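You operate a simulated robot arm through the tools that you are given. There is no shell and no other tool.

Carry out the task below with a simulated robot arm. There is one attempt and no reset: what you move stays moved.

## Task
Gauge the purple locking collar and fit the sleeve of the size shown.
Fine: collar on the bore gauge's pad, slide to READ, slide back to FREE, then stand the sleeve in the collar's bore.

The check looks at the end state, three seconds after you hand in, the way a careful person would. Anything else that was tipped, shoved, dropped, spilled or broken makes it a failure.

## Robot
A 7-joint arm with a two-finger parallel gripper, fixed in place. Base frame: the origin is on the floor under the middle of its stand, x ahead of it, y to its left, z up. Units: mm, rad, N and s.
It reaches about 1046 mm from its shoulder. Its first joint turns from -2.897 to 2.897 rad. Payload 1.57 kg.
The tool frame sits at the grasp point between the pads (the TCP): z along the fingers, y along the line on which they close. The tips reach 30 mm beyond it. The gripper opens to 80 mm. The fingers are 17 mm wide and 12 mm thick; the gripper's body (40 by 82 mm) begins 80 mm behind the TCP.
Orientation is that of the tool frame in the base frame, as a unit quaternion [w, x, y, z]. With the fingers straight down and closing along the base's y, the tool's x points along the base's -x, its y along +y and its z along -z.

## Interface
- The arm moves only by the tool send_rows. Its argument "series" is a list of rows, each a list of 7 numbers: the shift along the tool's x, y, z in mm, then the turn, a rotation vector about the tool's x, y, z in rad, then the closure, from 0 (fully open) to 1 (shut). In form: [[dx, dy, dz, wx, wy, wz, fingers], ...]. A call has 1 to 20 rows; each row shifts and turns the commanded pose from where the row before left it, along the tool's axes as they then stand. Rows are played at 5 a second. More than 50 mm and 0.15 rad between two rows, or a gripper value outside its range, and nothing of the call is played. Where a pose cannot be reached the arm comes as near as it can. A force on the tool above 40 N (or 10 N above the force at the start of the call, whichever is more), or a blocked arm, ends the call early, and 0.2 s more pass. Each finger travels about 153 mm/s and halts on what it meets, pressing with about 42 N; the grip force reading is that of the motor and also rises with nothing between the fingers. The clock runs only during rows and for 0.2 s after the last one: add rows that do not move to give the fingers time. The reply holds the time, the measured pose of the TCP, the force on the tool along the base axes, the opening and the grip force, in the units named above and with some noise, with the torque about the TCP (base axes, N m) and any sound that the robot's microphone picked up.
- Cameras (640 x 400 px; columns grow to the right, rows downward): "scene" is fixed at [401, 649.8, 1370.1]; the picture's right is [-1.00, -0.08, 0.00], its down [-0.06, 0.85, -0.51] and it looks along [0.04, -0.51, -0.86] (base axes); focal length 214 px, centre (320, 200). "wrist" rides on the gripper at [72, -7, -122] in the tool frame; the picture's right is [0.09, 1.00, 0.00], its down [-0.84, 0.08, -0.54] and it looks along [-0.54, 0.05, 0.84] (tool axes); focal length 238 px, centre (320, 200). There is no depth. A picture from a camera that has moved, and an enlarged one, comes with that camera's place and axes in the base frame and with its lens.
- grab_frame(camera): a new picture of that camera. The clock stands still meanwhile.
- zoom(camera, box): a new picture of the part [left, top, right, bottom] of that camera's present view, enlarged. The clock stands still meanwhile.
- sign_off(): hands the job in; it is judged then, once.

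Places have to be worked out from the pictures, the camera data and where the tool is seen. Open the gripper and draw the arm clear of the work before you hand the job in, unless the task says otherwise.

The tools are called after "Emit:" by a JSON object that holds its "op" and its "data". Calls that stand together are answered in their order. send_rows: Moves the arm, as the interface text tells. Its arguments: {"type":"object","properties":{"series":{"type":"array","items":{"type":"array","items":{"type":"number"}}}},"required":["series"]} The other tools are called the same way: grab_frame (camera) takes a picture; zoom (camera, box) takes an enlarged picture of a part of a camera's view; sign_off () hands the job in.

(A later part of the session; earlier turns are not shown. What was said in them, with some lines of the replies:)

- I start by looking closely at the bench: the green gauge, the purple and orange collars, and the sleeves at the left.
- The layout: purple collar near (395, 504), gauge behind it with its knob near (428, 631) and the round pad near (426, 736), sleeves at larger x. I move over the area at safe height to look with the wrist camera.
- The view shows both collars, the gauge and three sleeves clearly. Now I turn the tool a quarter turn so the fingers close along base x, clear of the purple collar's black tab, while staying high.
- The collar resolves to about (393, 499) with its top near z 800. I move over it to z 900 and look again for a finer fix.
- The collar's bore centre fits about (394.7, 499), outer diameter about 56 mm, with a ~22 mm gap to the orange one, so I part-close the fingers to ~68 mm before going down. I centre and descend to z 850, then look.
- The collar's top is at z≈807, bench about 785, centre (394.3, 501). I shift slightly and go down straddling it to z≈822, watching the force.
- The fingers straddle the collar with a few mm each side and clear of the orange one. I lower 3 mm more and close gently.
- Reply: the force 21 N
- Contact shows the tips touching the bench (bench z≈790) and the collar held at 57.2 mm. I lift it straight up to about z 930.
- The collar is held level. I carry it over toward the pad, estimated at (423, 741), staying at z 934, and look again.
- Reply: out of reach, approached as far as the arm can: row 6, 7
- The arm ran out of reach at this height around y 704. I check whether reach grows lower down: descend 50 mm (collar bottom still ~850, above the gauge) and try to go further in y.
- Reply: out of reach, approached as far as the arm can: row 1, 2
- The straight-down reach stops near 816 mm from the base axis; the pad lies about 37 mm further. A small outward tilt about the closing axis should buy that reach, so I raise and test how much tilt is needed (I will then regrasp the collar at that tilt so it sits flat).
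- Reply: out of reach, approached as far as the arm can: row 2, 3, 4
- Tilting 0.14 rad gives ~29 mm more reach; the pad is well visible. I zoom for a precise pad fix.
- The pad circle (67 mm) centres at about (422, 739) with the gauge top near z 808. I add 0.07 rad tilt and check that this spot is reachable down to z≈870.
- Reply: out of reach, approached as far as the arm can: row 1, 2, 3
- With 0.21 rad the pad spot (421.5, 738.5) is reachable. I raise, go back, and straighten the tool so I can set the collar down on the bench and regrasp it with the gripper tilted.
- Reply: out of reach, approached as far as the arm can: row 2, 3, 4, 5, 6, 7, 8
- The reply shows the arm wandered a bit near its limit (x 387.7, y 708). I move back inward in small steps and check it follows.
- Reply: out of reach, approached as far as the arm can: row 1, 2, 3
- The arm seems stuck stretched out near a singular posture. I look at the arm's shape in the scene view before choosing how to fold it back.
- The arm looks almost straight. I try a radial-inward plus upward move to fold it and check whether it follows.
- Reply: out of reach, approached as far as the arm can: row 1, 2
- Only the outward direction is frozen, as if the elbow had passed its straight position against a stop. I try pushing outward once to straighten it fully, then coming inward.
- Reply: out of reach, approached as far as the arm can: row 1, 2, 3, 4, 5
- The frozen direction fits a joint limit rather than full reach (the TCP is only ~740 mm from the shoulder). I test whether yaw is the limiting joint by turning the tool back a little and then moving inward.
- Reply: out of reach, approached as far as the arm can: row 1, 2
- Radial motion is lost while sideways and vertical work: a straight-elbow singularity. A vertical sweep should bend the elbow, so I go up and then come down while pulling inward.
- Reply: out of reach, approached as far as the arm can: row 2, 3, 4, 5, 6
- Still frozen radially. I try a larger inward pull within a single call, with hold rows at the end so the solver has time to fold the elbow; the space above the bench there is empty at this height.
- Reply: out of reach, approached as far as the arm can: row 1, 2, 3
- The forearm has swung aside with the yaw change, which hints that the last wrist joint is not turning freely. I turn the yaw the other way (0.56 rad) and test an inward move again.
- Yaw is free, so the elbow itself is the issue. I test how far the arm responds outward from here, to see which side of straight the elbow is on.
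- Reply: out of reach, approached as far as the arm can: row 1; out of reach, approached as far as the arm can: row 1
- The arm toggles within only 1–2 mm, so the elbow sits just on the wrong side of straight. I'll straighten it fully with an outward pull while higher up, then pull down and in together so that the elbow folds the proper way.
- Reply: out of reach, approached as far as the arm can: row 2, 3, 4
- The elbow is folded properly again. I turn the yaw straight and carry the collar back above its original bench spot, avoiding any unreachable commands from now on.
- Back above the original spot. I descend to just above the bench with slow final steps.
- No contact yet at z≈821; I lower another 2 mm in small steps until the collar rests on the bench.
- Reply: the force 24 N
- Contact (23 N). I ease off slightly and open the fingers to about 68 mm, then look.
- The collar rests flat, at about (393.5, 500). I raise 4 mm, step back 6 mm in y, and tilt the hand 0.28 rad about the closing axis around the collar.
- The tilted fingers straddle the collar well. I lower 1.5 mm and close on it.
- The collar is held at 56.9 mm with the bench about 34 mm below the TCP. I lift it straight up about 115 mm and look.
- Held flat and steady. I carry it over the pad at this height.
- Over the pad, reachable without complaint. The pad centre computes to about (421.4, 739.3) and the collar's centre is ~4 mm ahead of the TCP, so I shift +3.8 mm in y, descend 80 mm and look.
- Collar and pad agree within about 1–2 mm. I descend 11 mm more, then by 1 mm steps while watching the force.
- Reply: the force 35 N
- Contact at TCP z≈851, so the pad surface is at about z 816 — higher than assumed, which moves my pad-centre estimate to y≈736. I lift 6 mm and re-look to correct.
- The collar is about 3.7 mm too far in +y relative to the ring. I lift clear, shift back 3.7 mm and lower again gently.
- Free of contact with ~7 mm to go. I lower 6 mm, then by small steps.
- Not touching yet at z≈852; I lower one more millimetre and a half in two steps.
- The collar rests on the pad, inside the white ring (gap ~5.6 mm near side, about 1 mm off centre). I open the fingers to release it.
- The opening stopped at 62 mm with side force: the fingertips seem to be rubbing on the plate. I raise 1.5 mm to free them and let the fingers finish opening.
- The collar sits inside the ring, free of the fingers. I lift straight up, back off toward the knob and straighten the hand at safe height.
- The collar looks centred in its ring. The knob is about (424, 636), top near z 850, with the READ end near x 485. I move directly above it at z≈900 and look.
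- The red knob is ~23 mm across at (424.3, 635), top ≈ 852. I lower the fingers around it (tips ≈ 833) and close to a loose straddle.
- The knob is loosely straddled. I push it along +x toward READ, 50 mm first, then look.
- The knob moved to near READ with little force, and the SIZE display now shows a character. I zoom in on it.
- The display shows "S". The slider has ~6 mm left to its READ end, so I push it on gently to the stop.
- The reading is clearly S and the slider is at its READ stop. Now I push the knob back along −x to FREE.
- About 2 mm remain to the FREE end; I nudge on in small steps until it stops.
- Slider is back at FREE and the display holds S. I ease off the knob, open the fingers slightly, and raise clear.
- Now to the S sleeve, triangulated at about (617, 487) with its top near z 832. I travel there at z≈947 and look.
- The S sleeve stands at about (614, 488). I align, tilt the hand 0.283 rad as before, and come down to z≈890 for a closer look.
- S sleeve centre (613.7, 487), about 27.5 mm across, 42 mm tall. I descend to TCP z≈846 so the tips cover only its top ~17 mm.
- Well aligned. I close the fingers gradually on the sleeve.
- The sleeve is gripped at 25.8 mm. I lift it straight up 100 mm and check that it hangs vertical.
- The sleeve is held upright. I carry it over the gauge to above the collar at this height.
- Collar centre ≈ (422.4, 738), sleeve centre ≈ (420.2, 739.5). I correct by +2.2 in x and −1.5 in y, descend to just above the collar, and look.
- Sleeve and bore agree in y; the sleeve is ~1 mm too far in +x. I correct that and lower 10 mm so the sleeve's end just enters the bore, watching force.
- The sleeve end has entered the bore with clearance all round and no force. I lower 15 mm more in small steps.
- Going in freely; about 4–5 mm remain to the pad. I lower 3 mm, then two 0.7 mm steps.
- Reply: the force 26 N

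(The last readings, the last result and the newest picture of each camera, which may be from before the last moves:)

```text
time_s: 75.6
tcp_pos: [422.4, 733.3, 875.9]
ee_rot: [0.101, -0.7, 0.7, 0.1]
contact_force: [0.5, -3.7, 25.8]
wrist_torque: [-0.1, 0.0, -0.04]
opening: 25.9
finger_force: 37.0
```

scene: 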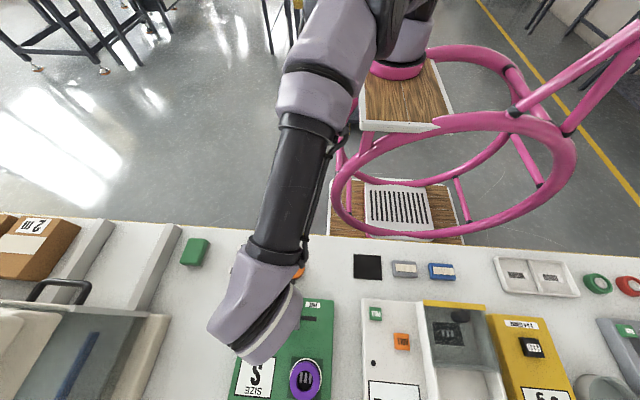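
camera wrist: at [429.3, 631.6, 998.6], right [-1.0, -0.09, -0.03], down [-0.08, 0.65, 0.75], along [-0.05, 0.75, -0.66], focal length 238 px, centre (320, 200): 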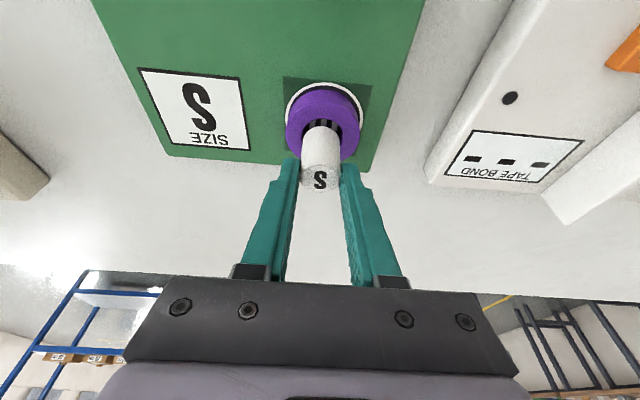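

Firm contact (26 N): the sleeve is seated. I ease off slightly, look, and then open the fingers.

Emit:
{"op": "send_rows", "data": {"series": [[-0.25, 0, -0.86, 0, 0, 0, 0.8], [0, 0, 0, 0, 0, 0, 0.8]]}}

Emit:
{"op": "zoom", "data": {"camera": "wrist", "box": [220, 60, 420, 210]}}

```text
time_s: 76.2
tcp_pos: [422.7, 733.6, 875.5]
ee_rot: [0.101, -0.7, 0.7, 0.099]
contact_force: [2.3, 7.5, 25.7]
wrist_torque: [0.47, -0.07, -0.07]
opening: 26.2
finger_force: 37.5
```

```text
2.67 times, centred on (320, 135) of wrist
camera zoom: at [427.9, 630.9, 973.2], right [-1.0, -0.09, -0.03], down [-0.08, 0.65, 0.75], along [-0.05, 0.75, -0.66], focal length 636 px, centre (320, 373)
```

zoom: 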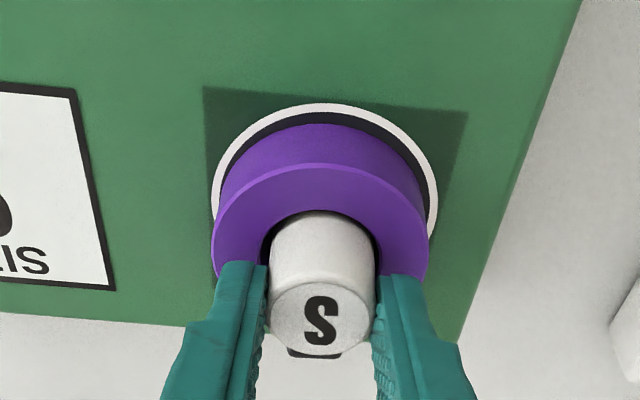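

Still 26 N because the arm was pressing; I raise in two half-millimetre steps to unload before releasing.

Emit:
{"op": "send_rows", "data": {"series": [[-0.17, 0, -0.58, 0, 0, 0, 0.8], [-0.17, 0, -0.58, 0, 0, 0, 0.8], [0, 0, 0, 0, 0, 0, 0.8]]}}

```text
time_s: 77.0
tcp_pos: [421.9, 732.9, 876.1]
ee_rot: [0.099, -0.7, 0.7, 0.098]
contact_force: [0.9, 7.3, 22.3]
wrist_torque: [0.54, -0.09, -0.07]
opening: 26.3
finger_force: 36.9
```

Emit:
{"op": "send_rows", "data": {"series": [[-0.28, 0, -0.96, 0, 0, 0, 0.8], [0, 0, 0, 0, 0, 0, 0.8], [0, 0, 0, 0, 0, 0, 0.8]]}}

Emit:
{"op": "zoom", "data": {"camera": "wrist", "box": [220, 60, 420, 210]}}

```text
time_s: 77.8
tcp_pos: [421.9, 731.2, 876.1]
ee_rot: [0.099, -0.7, 0.701, 0.099]
contact_force: [-0.5, 3.0, 13.1]
wrist_torque: [0.25, 0.02, -0.01]
opening: 25.8
finger_force: 36.9
```

```text
2.67 times, centred on (320, 135) of wrist
camera zoom: at [427.8, 630.0, 973.5], right [-1.0, -0.09, -0.02], down [-0.08, 0.66, 0.75], along [-0.05, 0.75, -0.66], focal length 636 px, centre (320, 373)
```

zoom: 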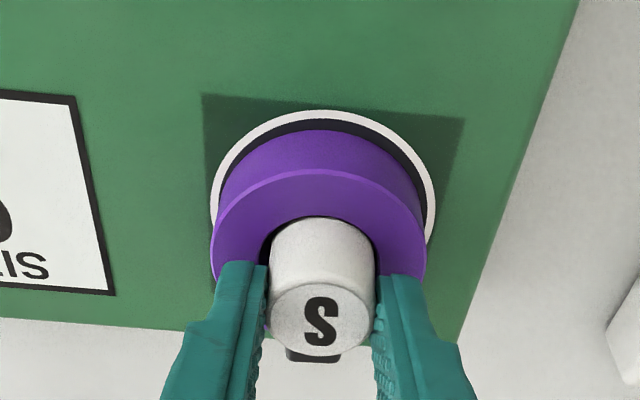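

Down to 13 N. One more 0.7 mm up, then I check the unload before releasing.

Emit:
{"op": "send_rows", "data": {"series": [[-0.2, 0, -0.67, 0, 0, 0, 0.8], [0, 0, 0, 0, 0, 0, 0.8]]}}

```text
time_s: 78.4
tcp_pos: [421.3, 731.4, 876.6]
ee_rot: [-0.098, 0.7, -0.7, -0.098]
contact_force: [-1.9, 0.9, 4.4]
wrist_torque: [0.07, 0.09, 0.03]
opening: 26.1
finger_force: 37.7
```

Only 4 N left, so the sleeve is just resting on the pad. I open the fingers gently.

Emit:
{"op": "send_rows", "data": {"series": [[0, 0, 0, 0, 0, 0, 0.67], [0, 0, 0, 0, 0, 0, 0.64], [0, 0, 0, 0, 0, 0, 0.6], [0, 0, 0, 0, 0, 0, 0.5], [0, 0, 0, 0, 0, 0, 0.4], [0, 0, 0, 0, 0, 0, 0.4]]}}

Emit:
{"op": "zoom", "data": {"camera": "wrist", "box": [220, 60, 420, 210]}}

```text
time_s: 79.8
tcp_pos: [421.9, 731.4, 877.1]
ee_rot: [0.099, -0.7, 0.701, 0.099]
contact_force: [-0.7, -0.1, -1.0]
wrist_torque: [0.0, 0.0, -0.01]
opening: 48.2
finger_force: 0.0
```

```text
2.67 times, centred on (320, 135) of wrist
camera zoom: at [428.2, 630.6, 974.4], right [-1.0, -0.09, -0.03], down [-0.08, 0.65, 0.75], along [-0.05, 0.75, -0.66], focal length 636 px, centre (320, 373)
```

zoom: 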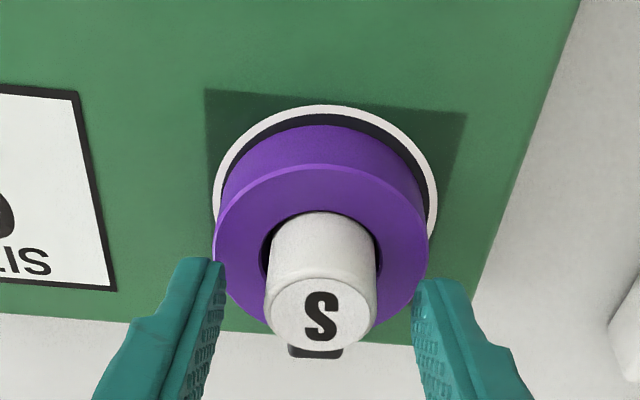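

The sleeve stands in the bore, released. I raise the hand straight up, clear of it, and look.

Emit:
{"op": "send_rows", "data": {"series": [[-1.4, 0, -4.8, 0, 0, 0, 0.35], [-5.6, 0, -19.2, 0, 0, 0, 0.35], [-8.4, 0, -28.8, 0, 0, 0, 0.35], [-8.4, 0, -28.8, 0, 0, 0, 0.35], [0, 0, 0, 0, 0, 0, 0.35]]}}

Emit:
{"op": "grab_frame", "data": {"camera": "wrist"}}

Emit:
{"op": "zoom", "data": {"camera": "wrist", "box": [220, 40, 420, 190]}}

```text
time_s: 81.0
tcp_pos: [421.1, 731.3, 960.9]
ee_rot: [-0.099, 0.701, -0.7, -0.1]
contact_force: [0.3, 0.0, -0.3]
wrist_torque: [0.02, -0.02, 0.01]
opening: 52.2
finger_force: 0.1
```

```text
taken
camera wrist: at [428.0, 631.1, 1059.0], right [-1.0, -0.09, -0.03], down [-0.08, 0.65, 0.75], along [-0.05, 0.75, -0.66], focal length 238 px, centre (320, 200)
```

wrist: 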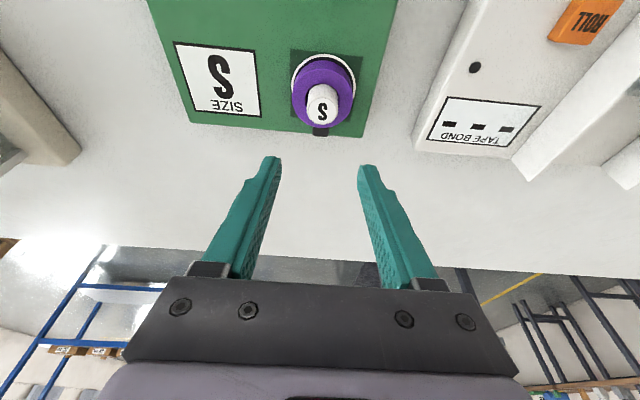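

```text
2.67 times, centred on (320, 115) of wrist
camera zoom: at [428.0, 631.1, 1059.0], right [-1.0, -0.09, -0.03], down [-0.08, 0.65, 0.75], along [-0.05, 0.75, -0.66], focal length 636 px, centre (320, 427)
```

zoom: 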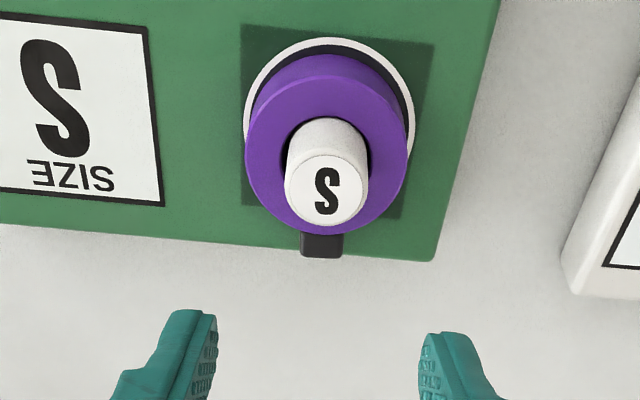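

Sleeve, collar, and display all look right. I withdraw the arm back over the bench, straighten it, and open the gripper so the scene camera can see everything.

Emit:
{"op": "send_rows", "data": {"series": [[19.2, 0, -5.6, 0, 0, 0, 0.2], [38.4, 0, -11.2, 0, 0, 0, 0.1], [38.4, 0, -11.2, 0, 0, 0, 0], [38.4, 0, -11.2, 0, 0, 0, 0], [0, 0, 0, 0, 0.14, 0, 0], [0, 0, 0, 0, 0.1433, 0, 0], [35, 0, -25, 0, 0, 0, 0], [35, 5, -25, 0, 0, 0, 0], [35, 5, -25, 0, 0, 0, 0], [35, 5, -25, 0, 0, 0, 0], [35, 5, -25, 0, 0, 0, 0], [35, 5, -25, 0, 0, 0, 0], [0, 0, 0, 0, 0, 0, 0]]}}

Emit:
{"op": "grab_frame", "data": {"camera": "scene"}}

Emit:
{"op": "zoom", "data": {"camera": "scene", "box": [170, 220, 350, 400]}}

Emit:
{"op": "zoom", "data": {"camera": "scene", "box": [225, 290, 345, 400]}}

```text
time_s: 83.8
tcp_pos: [397.1, 382.0, 1114.7]
ee_rot: [0.002, 0.707, -0.707, 0.001]
contact_force: [0.2, -0.2, 1.0]
wrist_torque: [-0.03, 0.0, -0.01]
opening: 80.0
finger_force: 0.2
```

```text
taken
```

scene: 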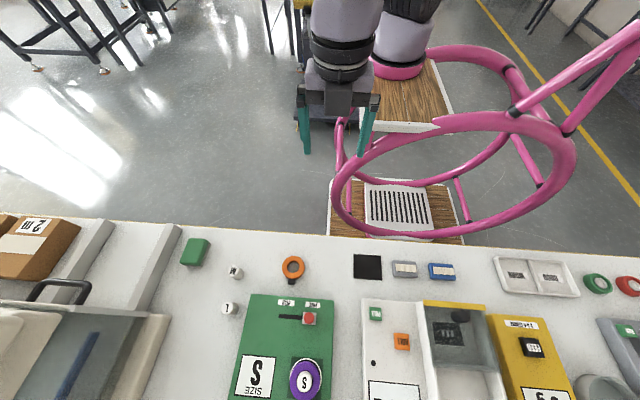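

```text
2.22 times, centred on (260, 310) of scene
camera zoom: at [401.0, 649.8, 1370.1], right [-1.0, -0.08, 0.0], down [-0.06, 0.85, -0.51], along [0.04, -0.51, -0.86], focal length 477 px, centre (453, -44)
```

zoom: 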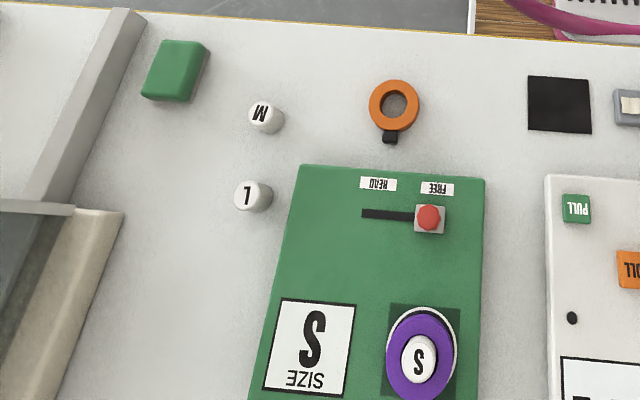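

```text
3.64 times, centred on (285, 345) of scene
camera zoom: at [401.0, 649.8, 1370.1], right [-1.0, -0.08, 0.0], down [-0.06, 0.85, -0.51], along [0.04, -0.51, -0.86], focal length 780 px, centre (447, -327)
```

zoom: 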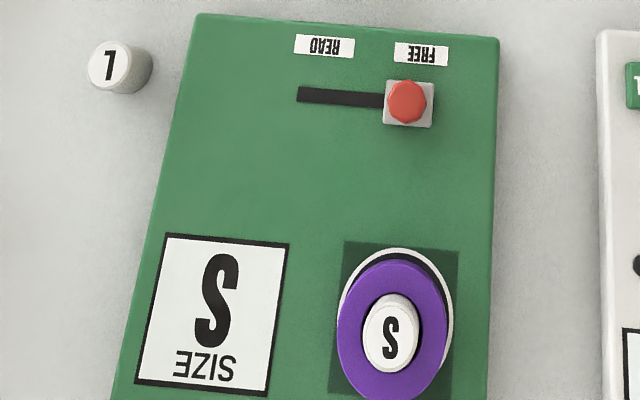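

Everything matches: the purple collar is on the pad with the S sleeve standing in its bore, the slider is at FREE and the display reads S. The other parts are where they started, and the arm is clear with the gripper open, so I hand the job in.

Emit:
{"op": "sign_off", "data": {}}

```text
The job is handed in.
```

The purple locking collar gauged as size S, and the S sleeve now stands in its bore.

- **Gauging:** The collar sits inside the white ring on the bore gauge's pad. I slid the knob to its READ stop, where the display showed S, then back to its FREE stop. The display still reads S.
- **Fit:** The sleeve went in without catching and rests on the pad. It measures about 26 mm across. I estimated the bore at 31–32 mm from the pictures, so the fit looks loose. I did not compare it against the M and L sleeves.
- **Everything else:** The last scene picture shows the M and L sleeves and the orange collar where they started. The gripper is open and the arm is clear of the work.
- **Arm jam:** While carrying the collar out, the arm stretched to its limit and jammed for a few seconds. I freed it, set the collar back down on its starting spot and picked it up again with the hand tilted to reach the pad.
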